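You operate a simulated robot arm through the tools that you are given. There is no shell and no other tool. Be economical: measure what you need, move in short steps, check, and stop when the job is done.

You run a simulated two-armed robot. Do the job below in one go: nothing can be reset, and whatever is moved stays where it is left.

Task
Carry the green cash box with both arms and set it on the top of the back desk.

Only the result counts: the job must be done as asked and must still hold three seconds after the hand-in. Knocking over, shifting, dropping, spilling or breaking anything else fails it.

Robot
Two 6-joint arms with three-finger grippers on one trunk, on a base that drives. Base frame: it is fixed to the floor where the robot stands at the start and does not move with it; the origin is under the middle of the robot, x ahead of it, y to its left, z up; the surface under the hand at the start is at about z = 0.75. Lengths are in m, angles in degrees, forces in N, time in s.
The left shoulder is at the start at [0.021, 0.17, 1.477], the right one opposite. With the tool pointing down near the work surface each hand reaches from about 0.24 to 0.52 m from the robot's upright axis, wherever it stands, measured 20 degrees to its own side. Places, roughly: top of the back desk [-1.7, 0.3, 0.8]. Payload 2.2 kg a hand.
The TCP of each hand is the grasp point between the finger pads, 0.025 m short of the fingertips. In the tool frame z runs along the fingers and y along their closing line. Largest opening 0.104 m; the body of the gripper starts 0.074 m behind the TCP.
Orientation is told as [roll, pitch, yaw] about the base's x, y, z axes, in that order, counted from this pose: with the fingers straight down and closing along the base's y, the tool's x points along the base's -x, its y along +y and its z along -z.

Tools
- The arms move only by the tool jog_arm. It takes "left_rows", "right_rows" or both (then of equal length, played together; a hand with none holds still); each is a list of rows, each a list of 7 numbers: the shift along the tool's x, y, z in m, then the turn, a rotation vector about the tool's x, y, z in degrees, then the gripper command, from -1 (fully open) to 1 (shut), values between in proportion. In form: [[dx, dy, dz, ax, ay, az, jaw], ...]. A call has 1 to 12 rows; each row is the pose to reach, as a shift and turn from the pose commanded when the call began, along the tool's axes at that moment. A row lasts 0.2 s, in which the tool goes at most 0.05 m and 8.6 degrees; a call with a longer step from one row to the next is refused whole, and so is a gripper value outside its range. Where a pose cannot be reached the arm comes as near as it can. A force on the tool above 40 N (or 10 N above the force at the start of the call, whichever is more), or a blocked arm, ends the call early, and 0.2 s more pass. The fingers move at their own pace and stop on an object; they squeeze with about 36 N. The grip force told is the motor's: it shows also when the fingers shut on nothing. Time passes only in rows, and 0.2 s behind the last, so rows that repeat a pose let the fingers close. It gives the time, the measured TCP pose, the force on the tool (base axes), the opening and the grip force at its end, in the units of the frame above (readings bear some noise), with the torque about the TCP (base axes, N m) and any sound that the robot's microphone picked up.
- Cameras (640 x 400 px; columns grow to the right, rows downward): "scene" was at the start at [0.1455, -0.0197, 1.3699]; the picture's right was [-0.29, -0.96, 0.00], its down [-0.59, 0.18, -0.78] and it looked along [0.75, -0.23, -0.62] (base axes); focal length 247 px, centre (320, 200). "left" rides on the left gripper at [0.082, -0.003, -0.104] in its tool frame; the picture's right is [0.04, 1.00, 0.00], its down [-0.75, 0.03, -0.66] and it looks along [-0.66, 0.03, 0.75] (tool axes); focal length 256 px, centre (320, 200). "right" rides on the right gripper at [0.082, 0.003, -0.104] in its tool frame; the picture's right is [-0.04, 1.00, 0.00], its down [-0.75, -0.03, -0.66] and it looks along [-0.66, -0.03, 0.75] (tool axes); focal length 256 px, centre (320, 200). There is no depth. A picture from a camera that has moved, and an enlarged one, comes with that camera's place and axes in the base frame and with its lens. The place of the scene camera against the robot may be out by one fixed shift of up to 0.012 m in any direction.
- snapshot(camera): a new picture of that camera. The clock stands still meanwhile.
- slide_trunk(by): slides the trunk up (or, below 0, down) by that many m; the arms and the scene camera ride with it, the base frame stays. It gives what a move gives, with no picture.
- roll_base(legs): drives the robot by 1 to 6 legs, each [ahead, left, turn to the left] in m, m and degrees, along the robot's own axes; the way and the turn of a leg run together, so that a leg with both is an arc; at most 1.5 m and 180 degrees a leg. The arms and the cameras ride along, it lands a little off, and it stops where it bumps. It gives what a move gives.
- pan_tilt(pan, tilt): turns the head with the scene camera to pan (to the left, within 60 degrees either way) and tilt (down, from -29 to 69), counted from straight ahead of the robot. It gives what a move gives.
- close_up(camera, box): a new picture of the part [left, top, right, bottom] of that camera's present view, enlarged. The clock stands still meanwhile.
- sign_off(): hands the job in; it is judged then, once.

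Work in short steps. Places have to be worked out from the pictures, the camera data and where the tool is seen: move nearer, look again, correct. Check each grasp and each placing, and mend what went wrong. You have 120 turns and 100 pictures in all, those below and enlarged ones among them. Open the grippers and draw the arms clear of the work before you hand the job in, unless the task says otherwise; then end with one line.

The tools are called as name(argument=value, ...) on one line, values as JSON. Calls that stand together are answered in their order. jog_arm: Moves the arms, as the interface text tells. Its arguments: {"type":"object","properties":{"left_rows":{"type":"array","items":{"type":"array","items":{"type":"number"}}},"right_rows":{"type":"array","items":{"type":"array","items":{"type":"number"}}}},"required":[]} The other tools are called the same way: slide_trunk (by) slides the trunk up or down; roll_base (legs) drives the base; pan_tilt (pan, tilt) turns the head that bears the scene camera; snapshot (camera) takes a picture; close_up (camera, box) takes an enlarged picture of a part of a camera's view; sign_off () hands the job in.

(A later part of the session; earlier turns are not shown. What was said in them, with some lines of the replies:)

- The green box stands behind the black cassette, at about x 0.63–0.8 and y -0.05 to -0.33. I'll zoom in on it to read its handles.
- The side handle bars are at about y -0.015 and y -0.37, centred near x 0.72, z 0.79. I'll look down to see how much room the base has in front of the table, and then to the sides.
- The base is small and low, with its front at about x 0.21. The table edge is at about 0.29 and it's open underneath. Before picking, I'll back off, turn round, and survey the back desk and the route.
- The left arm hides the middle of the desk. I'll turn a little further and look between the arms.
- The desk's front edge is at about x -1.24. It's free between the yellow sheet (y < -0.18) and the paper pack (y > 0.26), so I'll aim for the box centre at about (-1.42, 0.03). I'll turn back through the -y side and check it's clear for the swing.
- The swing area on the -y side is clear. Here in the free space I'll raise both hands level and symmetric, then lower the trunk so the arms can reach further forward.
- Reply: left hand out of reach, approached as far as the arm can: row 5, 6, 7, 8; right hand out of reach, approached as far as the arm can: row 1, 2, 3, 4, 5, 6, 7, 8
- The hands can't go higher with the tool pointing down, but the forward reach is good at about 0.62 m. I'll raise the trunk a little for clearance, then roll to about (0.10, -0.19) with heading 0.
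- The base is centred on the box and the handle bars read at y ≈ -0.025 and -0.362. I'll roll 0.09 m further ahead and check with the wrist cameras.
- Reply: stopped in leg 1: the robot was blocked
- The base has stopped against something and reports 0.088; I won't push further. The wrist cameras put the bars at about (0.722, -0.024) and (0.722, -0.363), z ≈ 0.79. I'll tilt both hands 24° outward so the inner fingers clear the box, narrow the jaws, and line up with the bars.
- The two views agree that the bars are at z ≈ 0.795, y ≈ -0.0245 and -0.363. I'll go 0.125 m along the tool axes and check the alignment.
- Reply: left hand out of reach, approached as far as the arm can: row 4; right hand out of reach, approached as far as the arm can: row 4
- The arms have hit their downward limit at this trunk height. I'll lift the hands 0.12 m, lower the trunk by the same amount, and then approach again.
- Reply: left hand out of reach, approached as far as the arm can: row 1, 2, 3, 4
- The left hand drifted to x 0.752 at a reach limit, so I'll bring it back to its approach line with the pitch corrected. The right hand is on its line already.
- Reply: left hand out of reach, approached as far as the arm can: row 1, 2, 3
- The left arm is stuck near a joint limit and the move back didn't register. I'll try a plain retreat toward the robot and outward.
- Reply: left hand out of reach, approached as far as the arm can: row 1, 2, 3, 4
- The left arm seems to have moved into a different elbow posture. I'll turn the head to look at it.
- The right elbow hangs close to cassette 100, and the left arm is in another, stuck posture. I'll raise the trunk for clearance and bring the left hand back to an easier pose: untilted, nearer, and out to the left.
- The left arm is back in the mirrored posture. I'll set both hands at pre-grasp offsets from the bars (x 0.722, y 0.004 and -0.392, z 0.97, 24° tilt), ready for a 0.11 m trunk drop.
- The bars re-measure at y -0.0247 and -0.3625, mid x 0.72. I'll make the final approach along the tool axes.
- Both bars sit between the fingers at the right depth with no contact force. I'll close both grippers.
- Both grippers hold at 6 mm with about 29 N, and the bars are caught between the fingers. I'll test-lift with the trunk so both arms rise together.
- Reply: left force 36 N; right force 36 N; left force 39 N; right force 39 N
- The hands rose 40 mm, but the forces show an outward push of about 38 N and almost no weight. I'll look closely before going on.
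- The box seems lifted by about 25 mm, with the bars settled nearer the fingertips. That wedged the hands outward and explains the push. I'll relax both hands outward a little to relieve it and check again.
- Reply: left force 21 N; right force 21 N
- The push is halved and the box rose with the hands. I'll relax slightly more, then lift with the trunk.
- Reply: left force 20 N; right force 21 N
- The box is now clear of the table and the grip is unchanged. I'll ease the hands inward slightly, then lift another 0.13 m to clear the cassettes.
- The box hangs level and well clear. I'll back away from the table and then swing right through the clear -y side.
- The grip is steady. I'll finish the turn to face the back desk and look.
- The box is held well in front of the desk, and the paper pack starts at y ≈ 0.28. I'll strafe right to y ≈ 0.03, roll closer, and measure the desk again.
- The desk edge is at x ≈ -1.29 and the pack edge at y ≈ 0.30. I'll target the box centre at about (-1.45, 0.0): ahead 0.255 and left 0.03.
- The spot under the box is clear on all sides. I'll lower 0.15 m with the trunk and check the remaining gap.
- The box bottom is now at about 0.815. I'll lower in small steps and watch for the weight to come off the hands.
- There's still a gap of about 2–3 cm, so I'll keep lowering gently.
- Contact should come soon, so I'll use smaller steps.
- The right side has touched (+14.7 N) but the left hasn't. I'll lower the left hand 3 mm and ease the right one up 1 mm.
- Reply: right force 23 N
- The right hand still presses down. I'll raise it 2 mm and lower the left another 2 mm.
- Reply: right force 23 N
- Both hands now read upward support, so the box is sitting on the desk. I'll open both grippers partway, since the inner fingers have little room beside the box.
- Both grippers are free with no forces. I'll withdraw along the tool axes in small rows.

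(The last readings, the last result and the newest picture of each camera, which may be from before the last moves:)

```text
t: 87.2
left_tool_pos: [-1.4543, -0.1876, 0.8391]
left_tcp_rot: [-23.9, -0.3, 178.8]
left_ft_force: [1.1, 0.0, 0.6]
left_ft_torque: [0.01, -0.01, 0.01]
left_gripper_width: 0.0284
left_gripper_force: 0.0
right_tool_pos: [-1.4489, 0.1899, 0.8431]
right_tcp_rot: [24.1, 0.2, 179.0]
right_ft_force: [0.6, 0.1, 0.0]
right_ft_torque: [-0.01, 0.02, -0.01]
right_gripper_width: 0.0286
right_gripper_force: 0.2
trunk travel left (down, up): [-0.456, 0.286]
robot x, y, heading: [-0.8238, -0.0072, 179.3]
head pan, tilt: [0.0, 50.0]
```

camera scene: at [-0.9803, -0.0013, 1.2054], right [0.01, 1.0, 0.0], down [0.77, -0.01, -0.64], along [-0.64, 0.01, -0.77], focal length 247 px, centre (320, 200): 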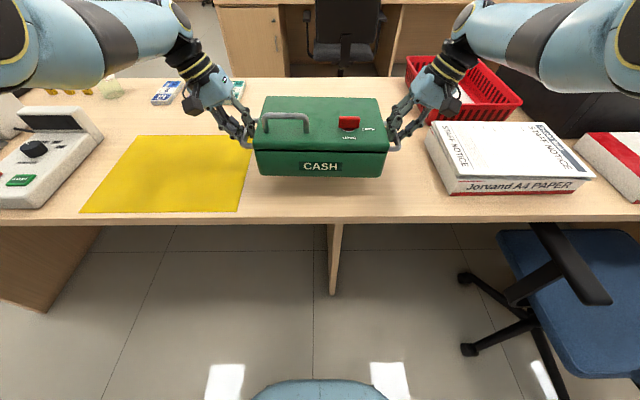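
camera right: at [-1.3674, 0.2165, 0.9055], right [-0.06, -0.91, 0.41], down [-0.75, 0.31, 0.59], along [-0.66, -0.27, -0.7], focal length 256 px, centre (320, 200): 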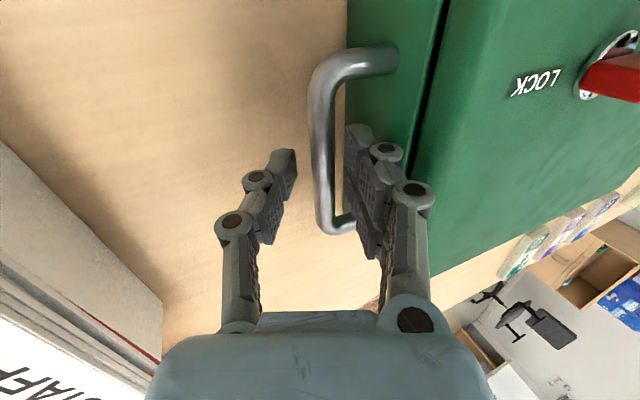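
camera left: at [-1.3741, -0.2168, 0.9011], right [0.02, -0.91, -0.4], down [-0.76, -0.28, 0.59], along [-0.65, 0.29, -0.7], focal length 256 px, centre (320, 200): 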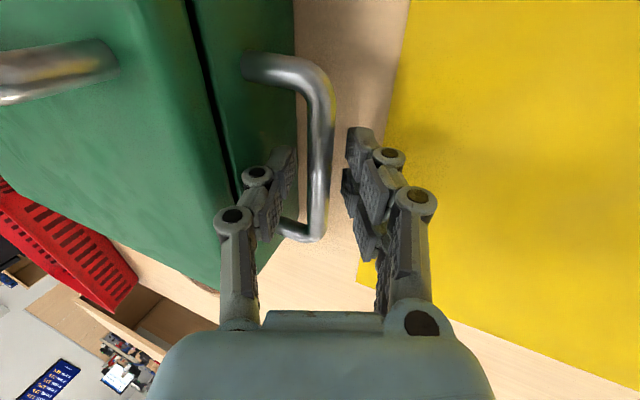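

The retreat is clean so far. I'll withdraw a little further and then raise the trunk.

jog_arm(left_rows=[[0, 0, -0.015, 0, 0, 0, 0.45], [0, 0, -0.03, 0, 0, 0, 0.45]], right_rows=[[0, 0, -0.015, 0, 0, 0, 0.45], [0, 0, -0.03, 0, 0, 0, 0.45]])

slide_trunk(by=0.2)

roll_base(legs=[[-0.3, 0, 0]])

snapshot(camera="scene")

```text
t: 87.8
left_tool_pos: [-1.4548, -0.2007, 0.8665]
left_tcp_rot: [-23.9, -0.3, 178.8]
left_ft_force: [0.5, 1.0, 0.6]
left_ft_torque: [-0.01, -0.01, -0.01]
left_gripper_width: 0.0284
left_gripper_force: 0.1
right_tool_pos: [-1.451, 0.2033, 0.8729]
right_tcp_rot: [24.0, 0.2, 179.2]
right_ft_force: [1.3, 0.3, 0.1]
right_ft_torque: [0.02, 0.0, 0.01]
right_gripper_width: 0.0289
right_gripper_force: 0.1
trunk travel left (down, up): [-0.456, 0.286]
robot x, y, heading: [-0.8232, -0.005, 179.6]
head pan, tilt: [0.0, 50.0]
```

```text
t: 89.9
left_tool_pos: [-1.4552, -0.2015, 1.0649]
left_tcp_rot: [-23.8, -0.3, 178.9]
left_ft_force: [-0.6, 0.3, 0.4]
left_ft_torque: [-0.01, 0.01, 0.04]
left_gripper_width: 0.0285
left_gripper_force: 0.1
right_tool_pos: [-1.4504, 0.2021, 1.0713]
right_tcp_rot: [24.0, 0.1, 179.2]
right_ft_force: [0.2, 0.9, 0.2]
right_ft_torque: [0.01, 0.0, -0.01]
right_gripper_width: 0.0287
right_gripper_force: 0.0
trunk travel left (down, up): [-0.656, 0.086]
robot x, y, heading: [-0.8208, -0.0069, 179.4]
head pan, tilt: [0.0, 50.0]
```

```text
t: 92.0
left_tool_pos: [-1.1519, -0.207, 1.0661]
left_tcp_rot: [-23.8, -0.3, 179.1]
left_ft_force: [1.3, 0.7, 0.1]
left_ft_torque: [-0.02, -0.02, 0.03]
left_gripper_width: 0.0287
left_gripper_force: 0.0
right_tool_pos: [-1.1498, 0.1983, 1.0726]
right_tcp_rot: [24.1, 0.1, 179.5]
right_ft_force: [0.0, 0.0, -0.4]
right_ft_torque: [-0.02, 0.02, -0.02]
right_gripper_width: 0.0287
right_gripper_force: 0.1
trunk travel left (down, up): [-0.656, 0.086]
robot x, y, heading: [-0.5211, -0.0124, 179.6]
head pan, tilt: [0.0, 50.0]
```

```text
38 pictures are left
camera scene: at [-0.6763, -0.004, 1.3403], right [0.0, 1.0, 0.0], down [0.77, 0.0, -0.64], along [-0.64, 0.0, -0.77], focal length 247 px, centre (320, 200)
```

scene: 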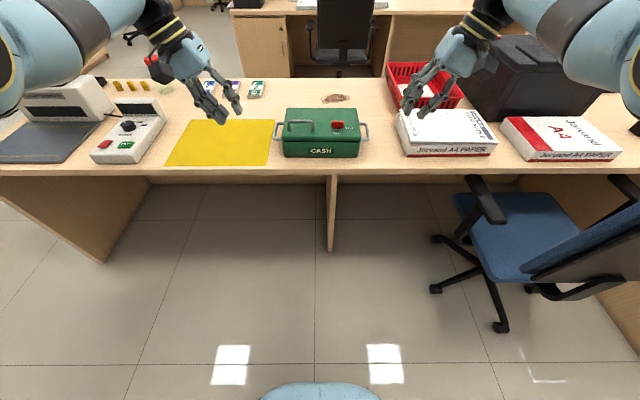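

The box rests on the desk and everything around it is undisturbed. I'll open the grippers fully, then hand in.

jog_arm(left_rows=[[0, 0, 0, 0, 0, 0, 0], [0, 0, 0, 0, 0, 0, -0.5], [0, 0, 0, 0, 0, 0, -1], [0, 0, 0, 0, 0, 0, -1]], right_rows=[[0, 0, 0, 0, 0, 0, 0], [0, 0, 0, 0, 0, 0, -0.5], [0, 0, 0, 0, 0, 0, -1], [0, 0, 0, 0, 0, 0, -1]])

sign_off()

```text
t: 93.0
left_tool_pos: [-1.1536, -0.2057, 1.0646]
left_tcp_rot: [-23.8, -0.4, 179.1]
left_ft_force: [0.0, -0.3, -0.2]
left_ft_torque: [0.0, -0.02, -0.02]
left_gripper_width: 0.1039
left_gripper_force: 0.1
right_tool_pos: [-1.1498, 0.1987, 1.071]
right_tcp_rot: [24.0, 0.1, 179.4]
right_ft_force: [-0.1, -0.3, -1.0]
right_ft_torque: [0.02, 0.01, -0.01]
right_gripper_width: 0.104
right_gripper_force: 0.0
trunk travel left (down, up): [-0.656, 0.086]
robot x, y, heading: [-0.522, -0.0092, 179.7]
head pan, tilt: [0.0, 50.0]
```

```text
The job is handed in.
```

I carried the green cash box by its side handles with both arms and set it on the back desk; the grippers are open, both arms are clear, nothing else on that desk looks moved, and the job is handed in.
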